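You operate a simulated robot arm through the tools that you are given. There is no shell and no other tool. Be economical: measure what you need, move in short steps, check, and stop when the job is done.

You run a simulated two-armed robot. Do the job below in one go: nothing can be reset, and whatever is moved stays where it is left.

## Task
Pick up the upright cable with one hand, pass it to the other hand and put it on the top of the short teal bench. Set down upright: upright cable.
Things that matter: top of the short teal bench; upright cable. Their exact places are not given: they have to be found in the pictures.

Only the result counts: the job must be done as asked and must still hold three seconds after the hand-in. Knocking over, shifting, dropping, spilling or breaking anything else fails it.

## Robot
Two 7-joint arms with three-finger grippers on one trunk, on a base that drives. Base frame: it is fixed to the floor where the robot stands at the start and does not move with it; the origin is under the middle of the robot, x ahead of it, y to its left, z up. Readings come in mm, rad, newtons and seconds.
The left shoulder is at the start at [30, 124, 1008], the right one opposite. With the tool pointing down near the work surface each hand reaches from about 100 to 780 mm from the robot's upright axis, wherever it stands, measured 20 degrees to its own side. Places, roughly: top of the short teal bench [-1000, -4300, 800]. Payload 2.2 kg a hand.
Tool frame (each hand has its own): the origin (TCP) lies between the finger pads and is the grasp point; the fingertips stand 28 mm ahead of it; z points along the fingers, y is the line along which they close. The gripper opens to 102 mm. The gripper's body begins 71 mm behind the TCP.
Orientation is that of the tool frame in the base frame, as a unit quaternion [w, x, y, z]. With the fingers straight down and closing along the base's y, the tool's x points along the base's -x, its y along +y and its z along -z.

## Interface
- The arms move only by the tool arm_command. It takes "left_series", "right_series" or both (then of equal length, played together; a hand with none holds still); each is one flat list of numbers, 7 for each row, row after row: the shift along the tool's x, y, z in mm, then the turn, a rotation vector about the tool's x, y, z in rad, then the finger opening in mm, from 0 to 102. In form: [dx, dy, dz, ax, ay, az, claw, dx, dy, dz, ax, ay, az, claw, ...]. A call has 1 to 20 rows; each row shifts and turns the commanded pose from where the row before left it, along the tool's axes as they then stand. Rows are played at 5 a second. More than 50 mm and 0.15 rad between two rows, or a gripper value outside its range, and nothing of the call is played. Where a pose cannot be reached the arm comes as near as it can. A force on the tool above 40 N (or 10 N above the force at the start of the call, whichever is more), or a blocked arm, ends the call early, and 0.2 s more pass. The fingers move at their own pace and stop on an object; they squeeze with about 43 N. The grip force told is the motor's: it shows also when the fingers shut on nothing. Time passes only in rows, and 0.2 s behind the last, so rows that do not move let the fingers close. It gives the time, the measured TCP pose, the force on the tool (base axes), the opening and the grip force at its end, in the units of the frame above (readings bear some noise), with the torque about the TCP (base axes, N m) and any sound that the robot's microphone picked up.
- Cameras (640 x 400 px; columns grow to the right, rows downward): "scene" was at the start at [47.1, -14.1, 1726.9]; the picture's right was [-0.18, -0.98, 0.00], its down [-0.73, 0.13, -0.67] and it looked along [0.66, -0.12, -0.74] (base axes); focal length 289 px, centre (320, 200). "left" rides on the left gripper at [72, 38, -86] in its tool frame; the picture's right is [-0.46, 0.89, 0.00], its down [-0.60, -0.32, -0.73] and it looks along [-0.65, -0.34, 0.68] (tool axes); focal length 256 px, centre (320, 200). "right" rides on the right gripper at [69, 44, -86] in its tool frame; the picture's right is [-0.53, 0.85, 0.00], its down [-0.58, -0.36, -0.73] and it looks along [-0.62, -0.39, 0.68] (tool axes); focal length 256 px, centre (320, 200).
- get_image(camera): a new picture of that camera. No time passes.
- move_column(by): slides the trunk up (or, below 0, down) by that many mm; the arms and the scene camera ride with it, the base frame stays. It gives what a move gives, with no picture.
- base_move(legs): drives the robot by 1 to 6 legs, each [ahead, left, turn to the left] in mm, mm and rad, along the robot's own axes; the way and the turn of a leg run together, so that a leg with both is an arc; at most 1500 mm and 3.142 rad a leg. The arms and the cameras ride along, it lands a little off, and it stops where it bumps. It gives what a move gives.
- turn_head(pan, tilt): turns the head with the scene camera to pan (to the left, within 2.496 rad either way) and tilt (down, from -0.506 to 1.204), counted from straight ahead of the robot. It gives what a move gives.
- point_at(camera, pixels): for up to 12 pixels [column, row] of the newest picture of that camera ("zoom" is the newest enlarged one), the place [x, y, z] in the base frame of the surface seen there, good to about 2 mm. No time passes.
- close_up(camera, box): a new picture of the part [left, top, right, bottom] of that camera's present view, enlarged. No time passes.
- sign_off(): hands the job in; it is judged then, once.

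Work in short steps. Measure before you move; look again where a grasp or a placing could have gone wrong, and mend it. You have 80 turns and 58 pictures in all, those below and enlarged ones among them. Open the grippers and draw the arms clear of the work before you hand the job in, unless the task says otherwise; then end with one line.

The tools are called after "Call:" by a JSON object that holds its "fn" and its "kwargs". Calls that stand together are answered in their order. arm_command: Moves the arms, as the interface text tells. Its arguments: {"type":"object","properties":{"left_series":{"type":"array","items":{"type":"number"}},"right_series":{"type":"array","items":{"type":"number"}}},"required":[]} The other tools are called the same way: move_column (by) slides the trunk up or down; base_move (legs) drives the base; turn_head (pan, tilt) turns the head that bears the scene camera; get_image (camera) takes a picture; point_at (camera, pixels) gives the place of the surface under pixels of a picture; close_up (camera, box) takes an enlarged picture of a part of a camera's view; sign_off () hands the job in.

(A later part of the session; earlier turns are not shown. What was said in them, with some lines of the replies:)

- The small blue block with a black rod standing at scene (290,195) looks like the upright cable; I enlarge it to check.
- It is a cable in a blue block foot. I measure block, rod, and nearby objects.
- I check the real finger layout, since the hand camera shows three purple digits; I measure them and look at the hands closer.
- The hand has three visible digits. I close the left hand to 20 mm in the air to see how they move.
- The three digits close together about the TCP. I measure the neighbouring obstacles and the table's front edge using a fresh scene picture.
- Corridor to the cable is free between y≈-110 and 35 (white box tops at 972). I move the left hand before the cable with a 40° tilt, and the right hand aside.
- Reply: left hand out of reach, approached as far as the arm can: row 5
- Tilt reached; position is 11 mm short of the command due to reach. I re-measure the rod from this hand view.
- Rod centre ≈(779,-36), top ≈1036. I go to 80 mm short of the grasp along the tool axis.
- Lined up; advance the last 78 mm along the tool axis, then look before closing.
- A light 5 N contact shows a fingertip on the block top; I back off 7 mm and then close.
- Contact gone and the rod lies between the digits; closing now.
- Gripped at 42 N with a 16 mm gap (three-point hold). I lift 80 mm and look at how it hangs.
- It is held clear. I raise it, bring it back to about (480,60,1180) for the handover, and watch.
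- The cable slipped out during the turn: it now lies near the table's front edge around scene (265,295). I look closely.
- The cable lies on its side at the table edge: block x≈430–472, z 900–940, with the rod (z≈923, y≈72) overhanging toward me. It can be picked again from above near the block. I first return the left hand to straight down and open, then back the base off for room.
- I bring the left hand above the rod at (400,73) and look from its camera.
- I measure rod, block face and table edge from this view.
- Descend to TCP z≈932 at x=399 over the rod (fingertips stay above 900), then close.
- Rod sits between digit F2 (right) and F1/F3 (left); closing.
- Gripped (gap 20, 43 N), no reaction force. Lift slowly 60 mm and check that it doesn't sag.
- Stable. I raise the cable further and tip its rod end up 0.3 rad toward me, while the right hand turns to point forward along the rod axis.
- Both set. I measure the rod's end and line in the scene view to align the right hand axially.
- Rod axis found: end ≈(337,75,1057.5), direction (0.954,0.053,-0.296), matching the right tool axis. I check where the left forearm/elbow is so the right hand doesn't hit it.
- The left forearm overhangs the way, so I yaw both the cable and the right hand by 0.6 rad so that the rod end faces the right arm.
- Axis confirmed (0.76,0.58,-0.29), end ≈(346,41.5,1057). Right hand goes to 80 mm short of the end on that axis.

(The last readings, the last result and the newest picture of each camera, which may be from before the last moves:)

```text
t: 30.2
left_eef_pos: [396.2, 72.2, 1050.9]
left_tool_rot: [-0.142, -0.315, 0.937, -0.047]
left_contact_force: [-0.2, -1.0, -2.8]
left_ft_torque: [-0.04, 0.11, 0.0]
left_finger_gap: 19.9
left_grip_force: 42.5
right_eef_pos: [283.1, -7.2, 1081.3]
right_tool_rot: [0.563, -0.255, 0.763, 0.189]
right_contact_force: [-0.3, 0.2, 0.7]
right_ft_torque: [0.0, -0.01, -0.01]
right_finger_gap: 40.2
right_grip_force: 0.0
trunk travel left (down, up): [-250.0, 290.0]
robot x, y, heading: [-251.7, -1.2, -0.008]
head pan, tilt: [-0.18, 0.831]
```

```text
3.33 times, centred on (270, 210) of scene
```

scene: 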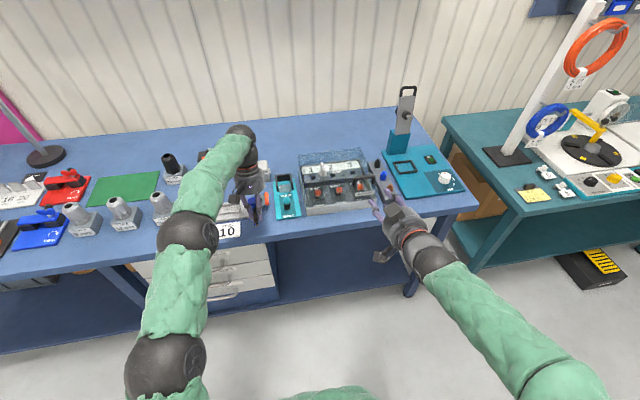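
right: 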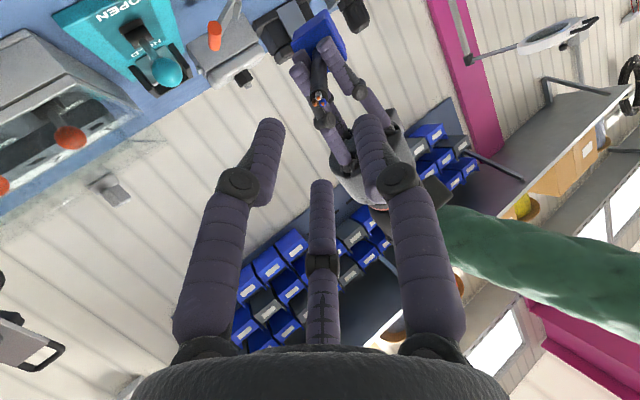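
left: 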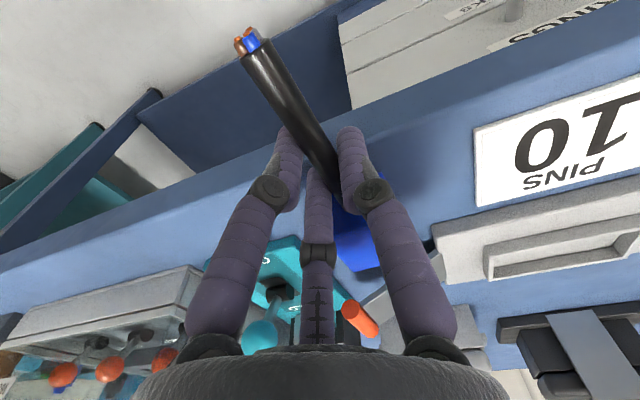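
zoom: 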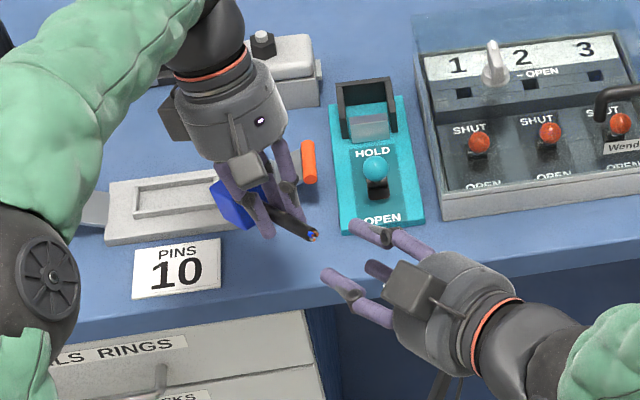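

I check the clearance between the two camera brackets and verify alignment from the right camera at rod end (318,98).

Call:
{"fn": "point_at", "kwargs": {"camera": "zoom", "pixels": [[415, 285], [395, 305], [400, 268], [250, 165], [238, 180], [268, 178], [350, 290], [375, 230], [440, 300]]}}

Call:
{"fn": "point_at", "kwargs": {"camera": "right", "pixels": [[317, 97], [319, 92], [318, 80], [317, 65], [305, 90], [333, 108], [310, 35]]}}

```text
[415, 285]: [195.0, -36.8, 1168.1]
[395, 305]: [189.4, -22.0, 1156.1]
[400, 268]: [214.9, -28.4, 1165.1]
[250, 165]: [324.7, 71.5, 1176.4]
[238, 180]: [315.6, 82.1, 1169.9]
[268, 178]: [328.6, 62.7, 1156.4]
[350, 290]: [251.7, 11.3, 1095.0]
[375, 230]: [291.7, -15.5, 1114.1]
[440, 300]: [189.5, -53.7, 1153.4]
```

```text
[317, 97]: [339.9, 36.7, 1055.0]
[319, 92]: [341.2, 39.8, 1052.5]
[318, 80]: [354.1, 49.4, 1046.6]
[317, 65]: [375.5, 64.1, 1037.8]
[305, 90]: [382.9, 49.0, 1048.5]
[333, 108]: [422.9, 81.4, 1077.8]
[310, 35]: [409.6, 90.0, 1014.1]
```

Aligned within ~1.5 mm and the brackets stay >40 mm apart. Advance 79 mm along the rod axis.

Call:
{"fn": "arm_command", "kwargs": {"right_series": [0, 0.4, 20, 0, 0, 0, 40, 0, 0.4, 20, 0, 0, 0, 40, 0, 0.3, 20, 0, 0, 0, 40, 0, 0.3, 18.7, 0, 0, 0, 40, 0, 0, 0, 0, 0, 0, 40]}}

Call:
{"fn": "get_image", "kwargs": {"camera": "right"}}

```text
t: 31.4
left_eef_pos: [395.9, 71.8, 1050.8]
left_tool_rot: [-0.142, -0.317, 0.937, -0.048]
left_contact_force: [0.2, 0.1, -2.9]
left_ft_torque: [-0.06, 0.05, 0.01]
left_finger_gap: 20.0
left_grip_force: 43.0
right_eef_pos: [344.0, 39.4, 1057.9]
right_tool_rot: [0.562, -0.255, 0.764, 0.189]
right_contact_force: [0.4, -0.1, 0.6]
right_ft_torque: [0.02, -0.04, 0.05]
right_finger_gap: 40.0
right_grip_force: 0.0
trunk travel left (down, up): [-250.0, 290.0]
robot x, y, heading: [-251.3, -0.2, -0.003]
head pan, tilt: [-0.18, 0.831]
```

```text
23 pictures are left
```

right: 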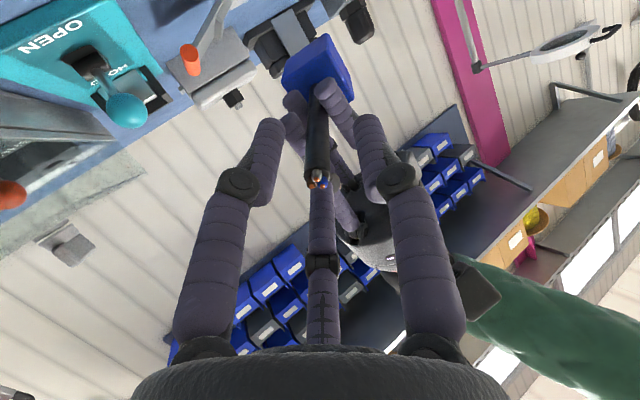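

The rod end sits among the right digits with no contact. Close the right hand onto it.

Call:
{"fn": "arm_command", "kwargs": {"right_series": [0, 0, 0, 0, 0, 0, 20, 0, 0, 0, 0, 0, 0, 0, 0, 0, 0, 0, 0, 0, 0, 0, 0, 0, 0, 0, 0, 0]}}

Call:
{"fn": "get_image", "kwargs": {"camera": "right"}}

```text
t: 32.4
left_eef_pos: [394.7, 73.1, 1050.2]
left_tool_rot: [-0.143, -0.317, 0.936, -0.049]
left_contact_force: [-9.6, 3.7, 7.6]
left_ft_torque: [-0.17, 0.37, -0.1]
left_finger_gap: 19.8
left_grip_force: 42.8
right_eef_pos: [342.9, 39.1, 1057.0]
right_tool_rot: [0.562, -0.255, 0.764, 0.189]
right_contact_force: [9.2, -3.5, -7.2]
right_ft_torque: [-0.25, 0.18, -0.41]
right_finger_gap: 12.3
right_grip_force: 38.5
trunk travel left (down, up): [-250.0, 290.0]
robot x, y, heading: [-251.6, 3.4, -0.008]
head pan, tilt: [-0.18, 0.831]
```

```text
22 pictures are left
```

right: 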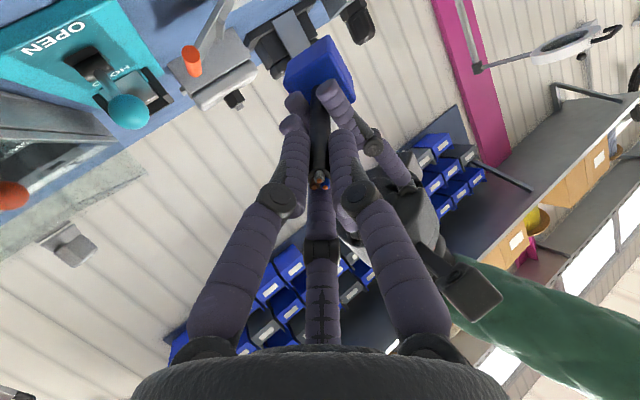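

Right hand holds (gap 12, 38 N). I open the left just to 28 mm to avoid touching the right's fingertips, then withdraw it along its own axis.

Call:
{"fn": "arm_command", "kwargs": {"left_series": [0, 0, 0, 0, 0, 0, 27, 0, 0, 0, 0, 0, 0, 28, 0, 0, -15, 0, 0, 0, 28, 0, 0, -20, 0, 0, 0, 28, 0, 0, -30, 0, 0, 0, 28, 0, 0, 0, 0, 0, 0, 28]}}

Call:
{"fn": "get_image", "kwargs": {"camera": "right"}}

```text
t: 33.8
left_eef_pos: [410.2, 85.4, 1112.4]
left_tool_rot: [-0.142, -0.315, 0.937, -0.048]
left_contact_force: [0.2, 0.2, -0.4]
left_ft_torque: [-0.01, 0.03, -0.02]
left_finger_gap: 27.9
left_grip_force: 0.0
right_eef_pos: [343.8, 39.7, 1058.6]
right_tool_rot: [0.563, -0.255, 0.763, 0.189]
right_contact_force: [-0.9, -0.3, -0.6]
right_ft_torque: [-0.14, 0.25, 0.03]
right_finger_gap: 12.0
right_grip_force: 39.6
trunk travel left (down, up): [-250.0, 290.0]
robot x, y, heading: [-249.9, 0.3, -0.008]
head pan, tilt: [-0.18, 0.831]
```

```text
21 pictures are left
```

right: 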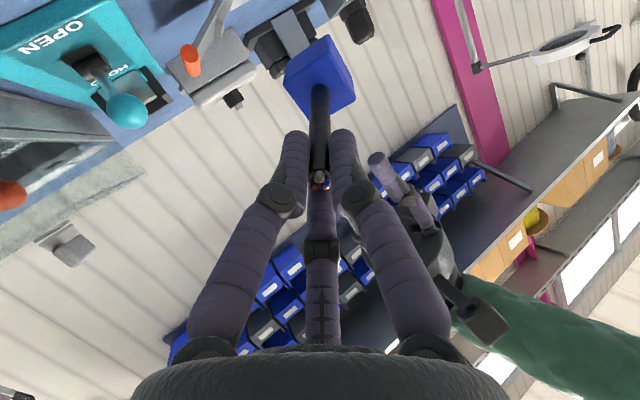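

Transfer done; torque fits the block held by the right hand alone. I raise both hands apart, then turn the right hand to point straight down so that the cable hangs upright.

Call:
{"fn": "arm_command", "kwargs": {"left_series": [0, 0, -35, 0, 0, 0, 40, 0, 0, -35, 0, 0, 0, 40, 0, 0, -35, 0, 0, 0, 40, 0, 30, 0, 0, 0, 0, 40, 0, 30, 0, 0, 0, 0, 40, 0, 0, 0, 0, 0, 0, 40], "right_series": [-19, 0, -6, 0, 0, 0, 0, -19, 0, -6, 0, 0, 0, 0, -19, 0, -6, 0, 0, 0, 0, -19, 0, -6, 0, 0, 0, 0, -19, 0, -6, 0, 0, 0, 0, -19, 0, -6, 0, 0, 0, 0]}}

Call:
{"fn": "arm_command", "kwargs": {"right_series": [0, 0, 0, 0, 0.09, 0, 0, 0, 0, 0, 0, 0.09, 0, 0, 0, 0, 0, 0, 0.09, 0, 0, 0, 0, 0, 0, 0.09, 0, 0, 0, 0, 0, 0, 0.09, 0, 0, 0, 0, 0, 0, 0.09, 0, 0, 0, 0, 0, 0, 0.09, 0, 0, 0, 0, 0, 0, 0.09, 0, 0, 0, 0, 0, 0, 0.09, 0, 0, 0, 0, 0, 0, 0.09, 0, 0, 0, 0, 0, 0, 0.09, 0, 0, 0, 0, 0, 0, 0.09, 0, 0, 0, 0, 0, 0, 0.09, 0, 0, 0, 0, 0, 0, 0.09, 0, 0, 0, 0, 0, 0, 0, 0, 0]}}

Call:
{"fn": "get_image", "kwargs": {"camera": "scene"}}

Call:
{"fn": "get_image", "kwargs": {"camera": "right"}}

```text
t: 35.2
left_eef_pos: [372.9, 152.0, 1191.3]
left_tool_rot: [-0.142, -0.316, 0.937, -0.048]
left_contact_force: [-0.4, -0.1, 0.4]
left_ft_torque: [0.02, 0.02, 0.01]
left_finger_gap: 40.3
left_grip_force: 0.0
left hand out of reach, approached as far as the arm can: row 2, 3
right_eef_pos: [343.1, 38.9, 1175.9]
right_tool_rot: [0.561, -0.256, 0.765, 0.189]
right_contact_force: [-1.1, 0.1, -2.9]
right_ft_torque: [-0.13, 0.23, -0.01]
right_finger_gap: 12.2
right_grip_force: 39.0
trunk travel left (down, up): [-250.0, 290.0]
robot x, y, heading: [-247.1, -3.4, -0.007]
head pan, tilt: [-0.18, 0.831]
```

```text
t: 38.4
left_eef_pos: [372.7, 150.4, 1191.9]
left_tool_rot: [-0.142, -0.317, 0.936, -0.048]
left_contact_force: [-0.4, -0.8, -0.3]
left_ft_torque: [0.0, -0.02, 0.0]
left_finger_gap: 40.1
left_grip_force: 0.0
right_eef_pos: [345.2, 37.7, 1179.4]
right_tool_rot: [0.003, -0.318, 0.948, 0.002]
right_contact_force: [0.6, 0.2, -1.6]
right_ft_torque: [0.02, 0.02, -0.04]
right_finger_gap: 12.3
right_grip_force: 38.8
right hand out of reach, approached as far as the arm can: row 4
trunk travel left (down, up): [-250.0, 290.0]
robot x, y, heading: [-247.6, -1.0, -0.004]
head pan, tilt: [-0.18, 0.831]
```

```text
20 pictures are left
```

scene: 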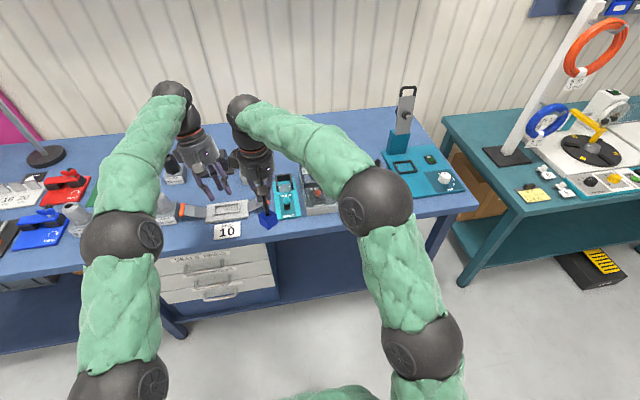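

```text
19 pictures are left
```

right: 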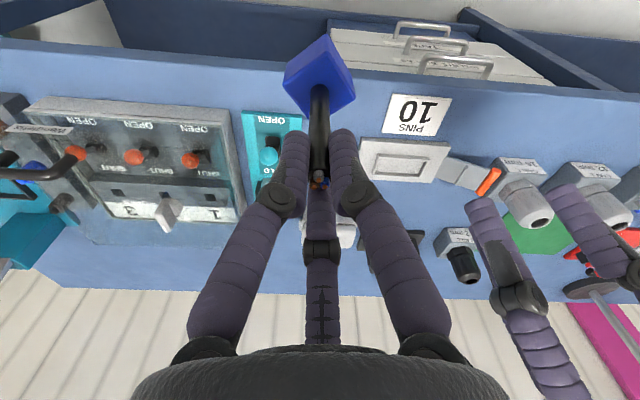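

The cable now hangs upright in the right hand. Before driving, I look to the right and back-right for the way to the bench.

Call:
{"fn": "turn_head", "kwargs": {"pan": -1.5, "tilt": 0.45}}

Call:
{"fn": "get_image", "kwargs": {"camera": "scene"}}

Call:
{"fn": "turn_head", "kwargs": {"pan": -2.45, "tilt": 0.45}}

Call:
{"fn": "get_image", "kwargs": {"camera": "scene"}}

```text
t: 39.9
left_eef_pos: [373.4, 151.7, 1192.2]
left_tool_rot: [-0.142, -0.316, 0.937, -0.047]
left_contact_force: [-0.3, 0.0, 0.3]
left_ft_torque: [-0.01, 0.01, -0.01]
left_finger_gap: 40.0
left_grip_force: 0.1
right_eef_pos: [344.1, 36.8, 1179.4]
right_tool_rot: [0.004, -0.318, 0.948, 0.002]
right_contact_force: [0.8, -0.1, -1.9]
right_ft_torque: [-0.03, 0.03, 0.01]
right_finger_gap: 12.5
right_grip_force: 40.0
trunk travel left (down, up): [-250.0, 290.0]
robot x, y, heading: [-249.8, -0.6, -0.004]
head pan, tilt: [-1.499, 0.45]
```

```text
18 pictures are left
```

scene: 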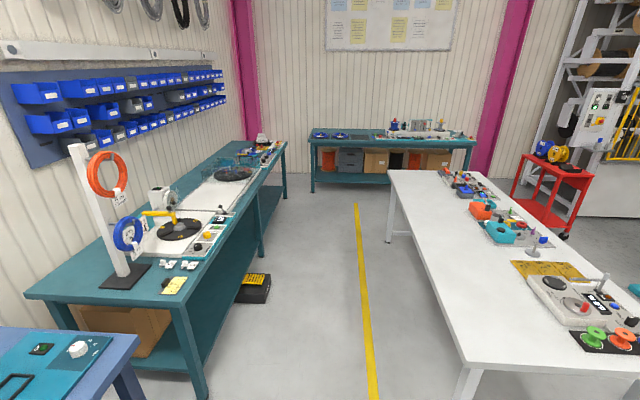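

```text
t: 41.1
left_eef_pos: [373.9, 152.6, 1192.2]
left_tool_rot: [-0.142, -0.317, 0.937, -0.048]
left_contact_force: [0.6, -0.3, -0.1]
left_ft_torque: [0.0, -0.01, -0.01]
left_finger_gap: 39.8
left_grip_force: 0.2
right_eef_pos: [344.9, 37.6, 1180.9]
right_tool_rot: [0.003, -0.317, 0.948, 0.003]
right_contact_force: [-0.3, -0.1, -3.2]
right_ft_torque: [0.0, 0.02, -0.01]
right_finger_gap: 12.3
right_grip_force: 38.9
trunk travel left (down, up): [-250.0, 290.0]
robot x, y, heading: [-249.6, 1.2, -0.007]
head pan, tilt: [-2.45, 0.45]
```

```text
17 pictures are left
```

scene: 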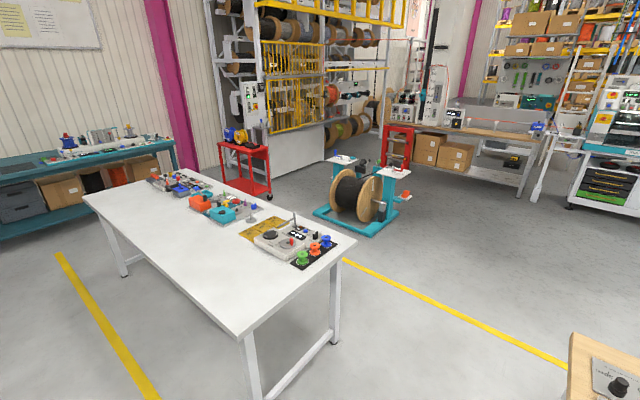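

The short teal bench stands at the far end past the white table, with an aisle (yellow line) leading there. I measure white table and bench points.

Call:
{"fn": "point_at", "kwargs": {"camera": "scene", "pixels": [[238, 332], [85, 197], [350, 240], [10, 178], [172, 143], [60, 160], [90, 350], [60, 255], [155, 395], [600, 340]]}}

Call:
{"fn": "turn_head", "kwargs": {"pan": -1.5, "tilt": 0.45}}

Call:
{"fn": "close_up", "kwargs": {"camera": "scene", "box": [290, 90, 490, 215]}}

Call:
{"fn": "point_at", "kwargs": {"camera": "zoom", "pixels": [[65, 160], [590, 168], [80, 125], [170, 158], [215, 155], [130, 150], [420, 165], [540, 150], [210, 140]]}}

```text
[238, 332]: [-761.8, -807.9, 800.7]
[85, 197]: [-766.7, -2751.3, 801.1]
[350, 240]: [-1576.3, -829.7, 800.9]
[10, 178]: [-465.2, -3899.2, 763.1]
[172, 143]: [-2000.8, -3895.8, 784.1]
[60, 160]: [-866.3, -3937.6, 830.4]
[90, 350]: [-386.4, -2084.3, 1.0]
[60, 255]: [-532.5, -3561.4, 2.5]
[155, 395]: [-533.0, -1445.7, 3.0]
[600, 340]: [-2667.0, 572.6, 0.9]
```

```text
t: 42.4
left_eef_pos: [373.5, 151.7, 1192.6]
left_tool_rot: [-0.142, -0.316, 0.937, -0.047]
left_contact_force: [-0.2, -1.1, 0.4]
left_ft_torque: [0.01, 0.0, 0.0]
left_finger_gap: 39.9
left_grip_force: 0.0
right_eef_pos: [344.1, 37.2, 1179.0]
right_tool_rot: [0.004, -0.317, 0.948, 0.002]
right_contact_force: [0.1, -0.2, -2.9]
right_ft_torque: [-0.02, 0.0, 0.02]
right_finger_gap: 12.1
right_grip_force: 39.1
trunk travel left (down, up): [-250.0, 290.0]
robot x, y, heading: [-250.0, 1.5, -0.007]
head pan, tilt: [-1.499, 0.45]
```

```text
3.20 times, centred on (390, 152) of scene
```

zoom: 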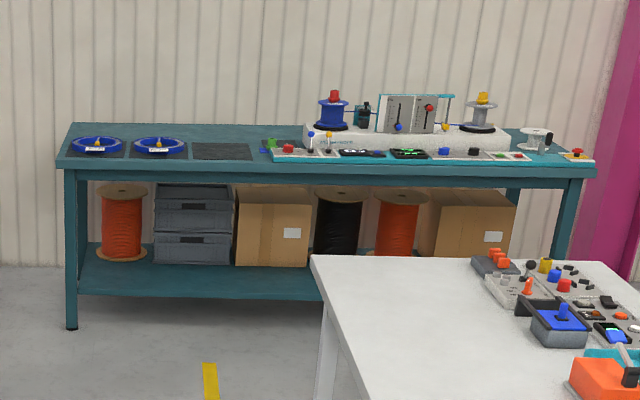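

```text
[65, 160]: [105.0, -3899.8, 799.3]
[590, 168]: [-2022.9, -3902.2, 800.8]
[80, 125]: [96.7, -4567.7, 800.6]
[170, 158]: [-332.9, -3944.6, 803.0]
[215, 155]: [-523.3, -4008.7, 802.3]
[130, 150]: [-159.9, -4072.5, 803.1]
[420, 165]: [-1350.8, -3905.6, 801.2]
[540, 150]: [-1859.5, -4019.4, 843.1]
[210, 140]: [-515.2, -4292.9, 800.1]
```

The bench top spans x -2020…105, y -3900…-4570 at z≈800; bare top lies behind the black mat near (-520,-4290). I back off a little and turn right to face it, then look along the aisle.

Call:
{"fn": "base_move", "kwargs": {"legs": [[-150, 0, 0], [0, 0, -1.565]]}}

Call:
{"fn": "turn_head", "kwargs": {"pan": 0, "tilt": 0.5}}

Call:
{"fn": "get_image", "kwargs": {"camera": "scene"}}

```text
t: 47.5
left_eef_pos: [-242.6, -621.7, 1193.5]
left_tool_rot: [-0.134, 0.435, 0.888, 0.065]
left_contact_force: [0.2, 0.0, -0.7]
left_ft_torque: [0.02, -0.02, -0.02]
left_finger_gap: 40.1
left_grip_force: 0.0
right_eef_pos: [-356.5, -592.7, 1180.0]
right_tool_rot: [0.004, 0.443, 0.896, -0.001]
right_contact_force: [0.5, -0.9, -2.7]
right_ft_torque: [-0.02, -0.01, -0.01]
right_finger_gap: 12.3
right_grip_force: 39.1
trunk travel left (down, up): [-250.0, 290.0]
robot x, y, heading: [-397.4, -0.2, -1.564]
head pan, tilt: [-1.499, 0.45]
```

```text
t: 49.1
left_eef_pos: [-242.0, -622.0, 1191.8]
left_tool_rot: [-0.135, 0.436, 0.888, 0.066]
left_contact_force: [0.4, -0.2, 0.3]
left_ft_torque: [-0.03, 0.01, 0.02]
left_finger_gap: 40.1
left_grip_force: 0.1
right_eef_pos: [-357.8, -592.9, 1180.0]
right_tool_rot: [0.005, 0.444, 0.896, -0.001]
right_contact_force: [-0.7, -0.3, -2.5]
right_ft_torque: [-0.01, 0.03, 0.01]
right_finger_gap: 12.1
right_grip_force: 39.2
trunk travel left (down, up): [-250.0, 290.0]
robot x, y, heading: [-399.3, 1.7, -1.566]
head pan, tilt: [0.0, 0.499]
```

```text
15 pictures are left
```

scene: 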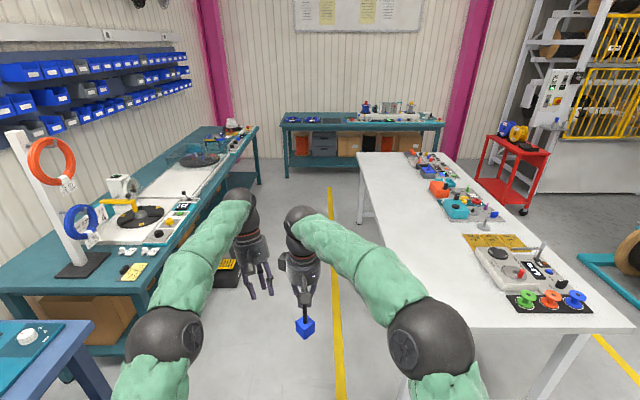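

I measure the aisle edges and the floor box near (225,275).

Call:
{"fn": "point_at", "kwargs": {"camera": "scene", "pixels": [[148, 285], [235, 163], [238, 285], [235, 262], [355, 155], [362, 220], [400, 365], [380, 225], [320, 124], [305, 330]]}}

```text
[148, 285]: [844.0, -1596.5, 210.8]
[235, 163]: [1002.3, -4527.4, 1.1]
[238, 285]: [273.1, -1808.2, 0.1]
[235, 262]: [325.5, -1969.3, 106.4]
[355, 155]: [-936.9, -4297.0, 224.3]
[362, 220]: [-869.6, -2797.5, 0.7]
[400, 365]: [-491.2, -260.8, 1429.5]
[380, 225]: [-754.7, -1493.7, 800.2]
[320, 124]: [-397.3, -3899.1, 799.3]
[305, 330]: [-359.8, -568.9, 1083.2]
```

The aisle is clear from x≈-750 to 270. I sidestep left 120 mm to its middle and drive ahead 3200 mm.

Call:
{"fn": "base_move", "kwargs": {"legs": [[0, 120, 0], [1500, 0, 0], [1400, 0, 0], [300, 0, 0]]}}

Call:
{"fn": "get_image", "kwargs": {"camera": "scene"}}

```text
t: 65.6
left_eef_pos: [-146.1, -3821.8, 1190.6]
left_tool_rot: [-0.135, 0.437, 0.887, 0.066]
left_contact_force: [-0.3, 0.3, 0.1]
left_ft_torque: [0.03, -0.02, -0.02]
left_finger_gap: 40.2
left_grip_force: 0.1
right_eef_pos: [-261.0, -3794.6, 1179.8]
right_tool_rot: [0.003, 0.444, 0.896, -0.001]
right_contact_force: [-0.5, -0.4, -3.2]
right_ft_torque: [-0.02, 0.01, 0.01]
right_finger_gap: 11.9
right_grip_force: 38.8
trunk travel left (down, up): [-250.0, 290.0]
robot x, y, heading: [-299.9, -3194.7, -1.568]
head pan, tilt: [0.0, 0.499]
```

```text
14 pictures are left
```

scene: 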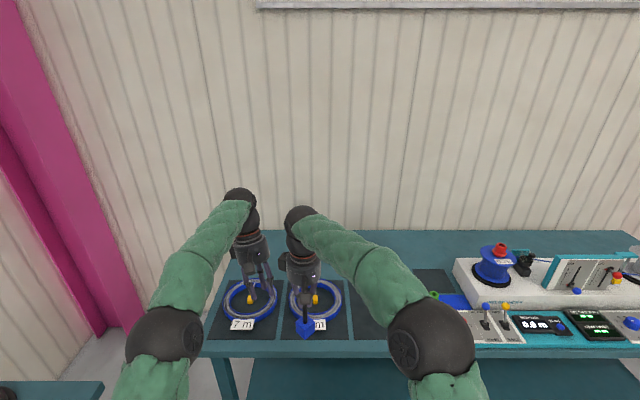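

I measure the bare strip behind the mats and the mats' back edges.

Call:
{"fn": "point_at", "kwargs": {"camera": "scene", "pixels": [[400, 245], [420, 262], [445, 268], [415, 270], [440, 280], [350, 240], [365, 335], [455, 262], [455, 300], [330, 233], [400, 232], [430, 255]]}}

Call:
{"fn": "close_up", "kwargs": {"camera": "scene", "box": [320, 215, 520, 340]}}

```text
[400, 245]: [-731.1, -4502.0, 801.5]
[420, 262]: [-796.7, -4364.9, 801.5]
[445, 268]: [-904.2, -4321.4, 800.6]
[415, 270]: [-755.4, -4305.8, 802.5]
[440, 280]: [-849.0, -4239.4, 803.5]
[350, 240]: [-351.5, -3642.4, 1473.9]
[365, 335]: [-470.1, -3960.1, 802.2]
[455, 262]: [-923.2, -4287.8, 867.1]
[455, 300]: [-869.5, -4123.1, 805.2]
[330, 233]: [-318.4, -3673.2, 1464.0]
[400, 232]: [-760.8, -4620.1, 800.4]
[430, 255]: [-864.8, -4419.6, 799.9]
```

```text
3.20 times, centred on (420, 278) of scene
```

zoom: 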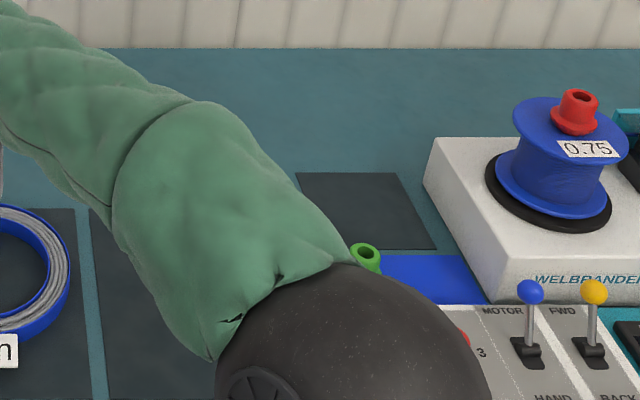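

Mats end at about y=-4300; behind them the top is bare. I sidestep right 150 mm and drive 370 mm closer.

Call:
{"fn": "base_move", "kwargs": {"legs": [[0, -150, 0], [300, 0, 0], [70, 0, 0]]}}

```text
t: 69.3
left_eef_pos: [-296.7, -4192.9, 1189.9]
left_tool_rot: [-0.135, 0.438, 0.886, 0.067]
left_contact_force: [1.1, -0.7, -0.7]
left_ft_torque: [0.06, -0.05, -0.03]
left_finger_gap: 39.9
left_grip_force: 0.0
right_eef_pos: [-410.3, -4165.9, 1177.9]
right_tool_rot: [0.004, 0.445, 0.895, -0.001]
right_contact_force: [-0.3, -0.4, -3.5]
right_ft_torque: [0.05, 0.01, -0.05]
right_finger_gap: 12.0
right_grip_force: 39.2
trunk travel left (down, up): [-250.0, 290.0]
robot x, y, heading: [-448.8, -3568.2, -1.577]
head pan, tilt: [0.0, 0.499]
```

No bump. Move the right hand 190 mm right and 120 mm down, above the bench objects, then look from its camera.

Call:
{"fn": "arm_command", "kwargs": {"right_series": [19.1, -25.2, 20, 0, 0, 0, 0, 19.1, -25.2, 20, 0, 0, 0, 0, 19.1, -25.2, 20, 0, 0, 0, 0, 19.1, -25.2, 20, 0, 0, 0, 0, 19.1, -25.2, 20, 0, 0, 0, 0, 19.1, -25.2, 20, 0, 0, 0, 0, 0, 0, 0, 0, 0, 0, 0]}}

Call:
{"fn": "get_image", "kwargs": {"camera": "right"}}

Call:
{"fn": "get_image", "kwargs": {"camera": "scene"}}

```text
t: 70.9
left_eef_pos: [-295.5, -4191.2, 1191.6]
left_tool_rot: [-0.134, 0.438, 0.886, 0.067]
left_contact_force: [-0.1, 0.1, -0.4]
left_ft_torque: [-0.01, -0.01, 0.01]
left_finger_gap: 40.0
left_grip_force: 0.0
right_eef_pos: [-599.6, -4161.9, 1057.6]
right_tool_rot: [0.004, 0.446, 0.895, -0.001]
right_contact_force: [-0.1, 0.5, -3.1]
right_ft_torque: [-0.02, -0.02, 0.03]
right_finger_gap: 12.2
right_grip_force: 38.6
trunk travel left (down, up): [-250.0, 290.0]
robot x, y, heading: [-446.2, -3569.1, -1.574]
head pan, tilt: [0.0, 0.499]
```

```text
12 pictures are left
```

right: 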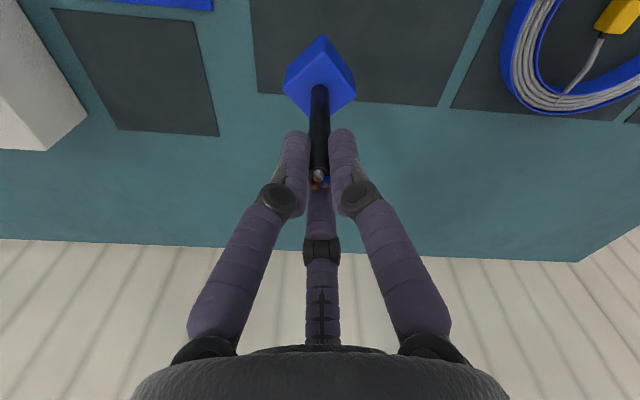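

```text
11 pictures are left
```

scene: 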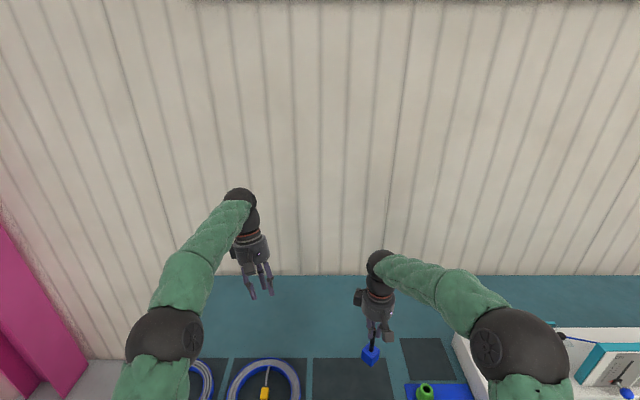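

I measure the bare surface and the mat edges from the right camera, plus the held block.

Call:
{"fn": "point_at", "kwargs": {"camera": "right", "pixels": [[258, 93], [438, 105], [218, 135], [237, 110], [250, 150], [250, 215], [400, 150], [232, 20], [322, 60], [319, 100], [319, 140], [85, 125]]}}

```text
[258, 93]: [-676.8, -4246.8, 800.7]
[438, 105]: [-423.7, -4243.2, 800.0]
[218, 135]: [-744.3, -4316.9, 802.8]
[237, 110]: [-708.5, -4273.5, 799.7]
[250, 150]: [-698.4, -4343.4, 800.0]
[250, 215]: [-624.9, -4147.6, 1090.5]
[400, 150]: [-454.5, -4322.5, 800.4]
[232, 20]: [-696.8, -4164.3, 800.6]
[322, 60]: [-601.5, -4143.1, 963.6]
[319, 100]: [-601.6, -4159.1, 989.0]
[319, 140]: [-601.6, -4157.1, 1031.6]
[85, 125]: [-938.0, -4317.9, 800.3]
```

Mat 3 ends at y≈-4245; bare top around (-600,-4310). Block bottom ≈136 mm below the TCP. Move over that spot, to ~30 mm above the surface.

Call:
{"fn": "arm_command", "kwargs": {"right_series": [-23.6, -17.9, 18, 0, 0, 0, 0, -23.6, -17.9, 18, 0, 0, 0, 0, -23.6, -17.9, 18, 0, 0, 0, 0, -23.6, -17.9, 18, 0, 0, 0, 0, -23.6, -17.9, 18, 0, 0, 0, 0, 0, 0, 0, 0, 0, 0, 0]}}

Call:
{"fn": "close_up", "kwargs": {"camera": "scene", "box": [310, 240, 470, 400]}}

```text
t: 72.3
left_eef_pos: [-297.5, -4191.0, 1192.4]
left_tool_rot: [-0.134, 0.439, 0.886, 0.066]
left_contact_force: [0.5, 0.2, 1.2]
left_ft_torque: [-0.07, 0.02, 0.02]
left_finger_gap: 40.0
left_grip_force: 0.0
right_eef_pos: [-599.4, -4310.8, 970.1]
right_tool_rot: [0.004, 0.445, 0.895, -0.001]
right_contact_force: [-0.8, -0.2, -2.9]
right_ft_torque: [0.0, 0.02, 0.03]
right_finger_gap: 12.0
right_grip_force: 39.3
trunk travel left (down, up): [-250.0, 290.0]
robot x, y, heading: [-449.8, -3571.0, -1.573]
head pan, tilt: [0.0, 0.499]
```

```text
2.50 times, centred on (390, 320) of scene
```

zoom: 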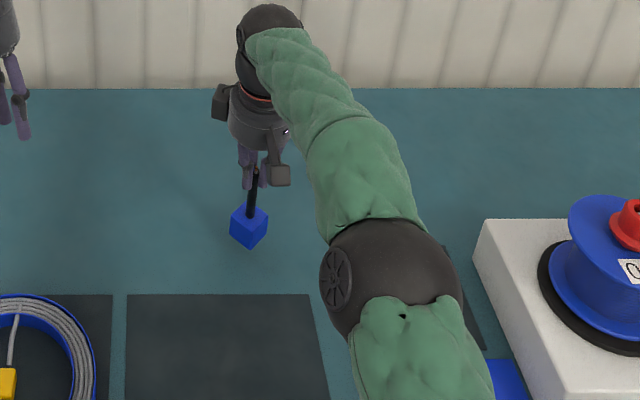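

Reached, over bare top. I check the rod's verticality before lowering.

Call:
{"fn": "point_at", "kwargs": {"camera": "zoom", "pixels": [[252, 192], [250, 212], [254, 178], [249, 210], [249, 248], [232, 232], [266, 230], [248, 238], [249, 222]]}}

```text
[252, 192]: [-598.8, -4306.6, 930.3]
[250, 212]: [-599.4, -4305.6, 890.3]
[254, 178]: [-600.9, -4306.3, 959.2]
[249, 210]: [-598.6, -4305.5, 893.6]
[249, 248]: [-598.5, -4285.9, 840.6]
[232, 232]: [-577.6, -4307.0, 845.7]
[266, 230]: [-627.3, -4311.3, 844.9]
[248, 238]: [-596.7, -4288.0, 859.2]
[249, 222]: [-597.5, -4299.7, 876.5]
```

Rod is vertical within ~1.5°. Lower slowly until contact.

Call:
{"fn": "arm_command", "kwargs": {"right_series": [0, 0, 15, 0, 0, 0, 0, 0, 0, 10, 0, 0, 0, 0, 0, 0, 4, 0, 0, 0, 0, 0, 0, 1.5, 0, 0, 0, 0, 0, 0, 1.5, 0, 0, 0, 0, 0, 0, 0, 0, 0, 0, 0]}}

```text
t: 73.7
left_eef_pos: [-296.5, -4191.6, 1192.0]
left_tool_rot: [-0.135, 0.438, 0.886, 0.066]
left_contact_force: [0.9, -0.3, -1.1]
left_ft_torque: [-0.01, 0.0, -0.01]
left_finger_gap: 40.1
left_grip_force: 0.1
right_eef_pos: [-599.2, -4313.6, 936.0]
right_tool_rot: [0.004, 0.446, 0.895, -0.001]
right_contact_force: [1.6, 0.1, 0.1]
right_ft_torque: [0.06, -0.02, 0.02]
right_finger_gap: 12.3
right_grip_force: 38.5
trunk travel left (down, up): [-250.0, 290.0]
robot x, y, heading: [-445.6, -3566.6, -1.575]
head pan, tilt: [0.0, 0.499]
```

Weight has come off the wrist (−3 → 0 N): it is touching. Two more millimetres to seat it, then check.

Call:
{"fn": "arm_command", "kwargs": {"right_series": [0, 0, 1, 0, 0, 0, 0, 0, 0, 1, 0, 0, 0, 0, 0, 0, 0, 0, 0, 0, 0]}}

```text
t: 74.5
left_eef_pos: [-296.5, -4191.9, 1192.4]
left_tool_rot: [-0.134, 0.439, 0.886, 0.066]
left_contact_force: [-0.8, -0.3, 0.5]
left_ft_torque: [-0.02, 0.0, 0.04]
left_finger_gap: 39.9
left_grip_force: 0.1
right_eef_pos: [-600.0, -4313.1, 936.8]
right_tool_rot: [0.004, 0.446, 0.895, -0.001]
right_contact_force: [-0.4, 0.2, 7.6]
right_ft_torque: [0.17, 0.15, -0.03]
right_finger_gap: 12.2
right_grip_force: 39.3
trunk travel left (down, up): [-250.0, 290.0]
robot x, y, heading: [-451.6, -3569.7, -1.577]
head pan, tilt: [0.0, 0.499]
```

Firm contact (7.6 N up). Open the fingers gradually and rise straight up.

Call:
{"fn": "arm_command", "kwargs": {"right_series": [0, 0, -1, 0, 0, 0, 0, 0, 0, 0, 0, 0, 0, 16, 0, 0, 0, 0, 0, 0, 25, 0, 0, 0, 0, 0, 0, 40, 0, 0, 0, 0, 0, 0, 40, 0, 0, -20, 0, 0, 0, 40, 0, 0, -30, 0, 0, 0, 40, 0, 0, -40, 0, 0, 0, 40, 0, 0, -40, 0, 0, 0, 40, 0, 0, 0, 0, 0, 0, 40]}}

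Call:
{"fn": "close_up", "kwargs": {"camera": "scene", "box": [310, 240, 470, 400]}}

```text
t: 76.7
left_eef_pos: [-296.5, -4191.2, 1192.2]
left_tool_rot: [-0.134, 0.438, 0.886, 0.066]
left_contact_force: [-0.2, -0.8, -0.3]
left_ft_torque: [0.01, -0.01, 0.02]
left_finger_gap: 39.8
left_grip_force: 0.0
right_eef_pos: [-597.9, -4310.9, 1067.4]
right_tool_rot: [0.004, 0.445, 0.895, -0.001]
right_contact_force: [-0.4, -0.1, 0.5]
right_ft_torque: [0.02, -0.01, -0.01]
right_finger_gap: 40.2
right_grip_force: 0.0
trunk travel left (down, up): [-250.0, 290.0]
robot x, y, heading: [-450.3, -3566.2, -1.58]
head pan, tilt: [0.0, 0.499]
```

```text
2.50 times, centred on (390, 320) of scene
```

zoom: 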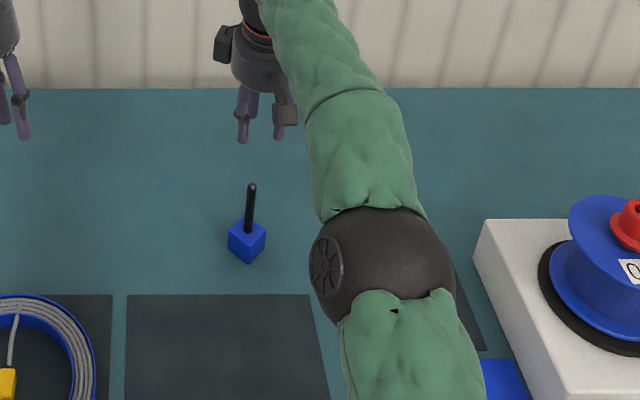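

The cable stands upright on the bare bench top. I back the base off so both arms are clear and open both grippers, then check once more.

Call:
{"fn": "base_move", "kwargs": {"legs": [[-450, 0, 0]]}}

Call:
{"fn": "arm_command", "kwargs": {"left_series": [0, 0, 0, 0, 0, 0, 100, 0, 0, 0, 0, 0, 0, 100], "right_series": [0, 0, 0, 0, 0, 0, 100, 0, 0, 0, 0, 0, 0, 100]}}

Call:
{"fn": "get_image", "kwargs": {"camera": "scene"}}

```text
t: 79.4
left_eef_pos: [-295.1, -3742.1, 1193.5]
left_tool_rot: [-0.134, 0.439, 0.886, 0.067]
left_contact_force: [-0.1, 0.4, -0.3]
left_ft_torque: [-0.04, -0.01, 0.02]
left_finger_gap: 39.9
left_grip_force: 0.2
right_eef_pos: [-596.3, -3860.7, 1067.7]
right_tool_rot: [0.004, 0.446, 0.895, -0.003]
right_contact_force: [-0.7, 0.3, 1.1]
right_ft_torque: [-0.02, 0.0, -0.01]
right_finger_gap: 39.9
right_grip_force: 0.0
trunk travel left (down, up): [-250.0, 290.0]
robot x, y, heading: [-451.4, -3119.9, -1.573]
head pan, tilt: [0.0, 0.499]
```

```text
t: 80.0
left_eef_pos: [-295.3, -3742.3, 1192.7]
left_tool_rot: [-0.134, 0.438, 0.886, 0.067]
left_contact_force: [0.0, -0.2, 1.0]
left_ft_torque: [-0.01, 0.0, 0.0]
left_finger_gap: 99.9
left_grip_force: 0.1
right_eef_pos: [-596.0, -3861.0, 1067.8]
right_tool_rot: [0.003, 0.446, 0.895, 0.0]
right_contact_force: [0.3, 0.1, -0.1]
right_ft_torque: [0.01, 0.01, -0.03]
right_finger_gap: 99.7
right_grip_force: 0.1
trunk travel left (down, up): [-250.0, 290.0]
robot x, y, heading: [-448.8, -3117.9, -1.572]
head pan, tilt: [0.0, 0.499]
```

```text
8 pictures are left
```

scene: 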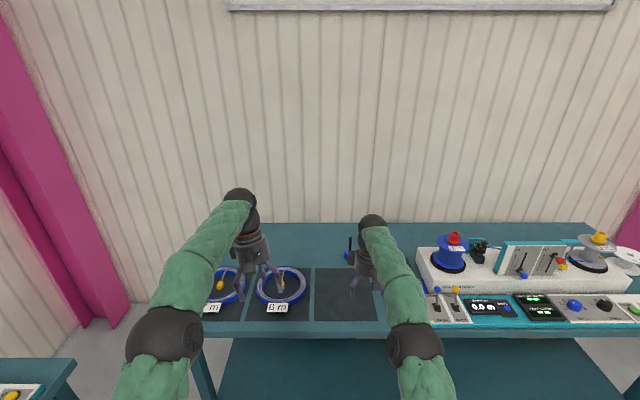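

The cable stands upright at (349,248), both hands are empty and clear of the bench objects; I hand in.

Call:
{"fn": "sign_off", "kwargs": {}}

```text
The job is handed in.
```

The cable is standing upright on the bare top of the short teal bench, near (-600, -4310), after being passed from the left hand to the right. The left hand dropped it once on the blue table, from about 250 mm up. I picked it up again from there and saw nothing else knocked or moved. Both grippers are open and clear.
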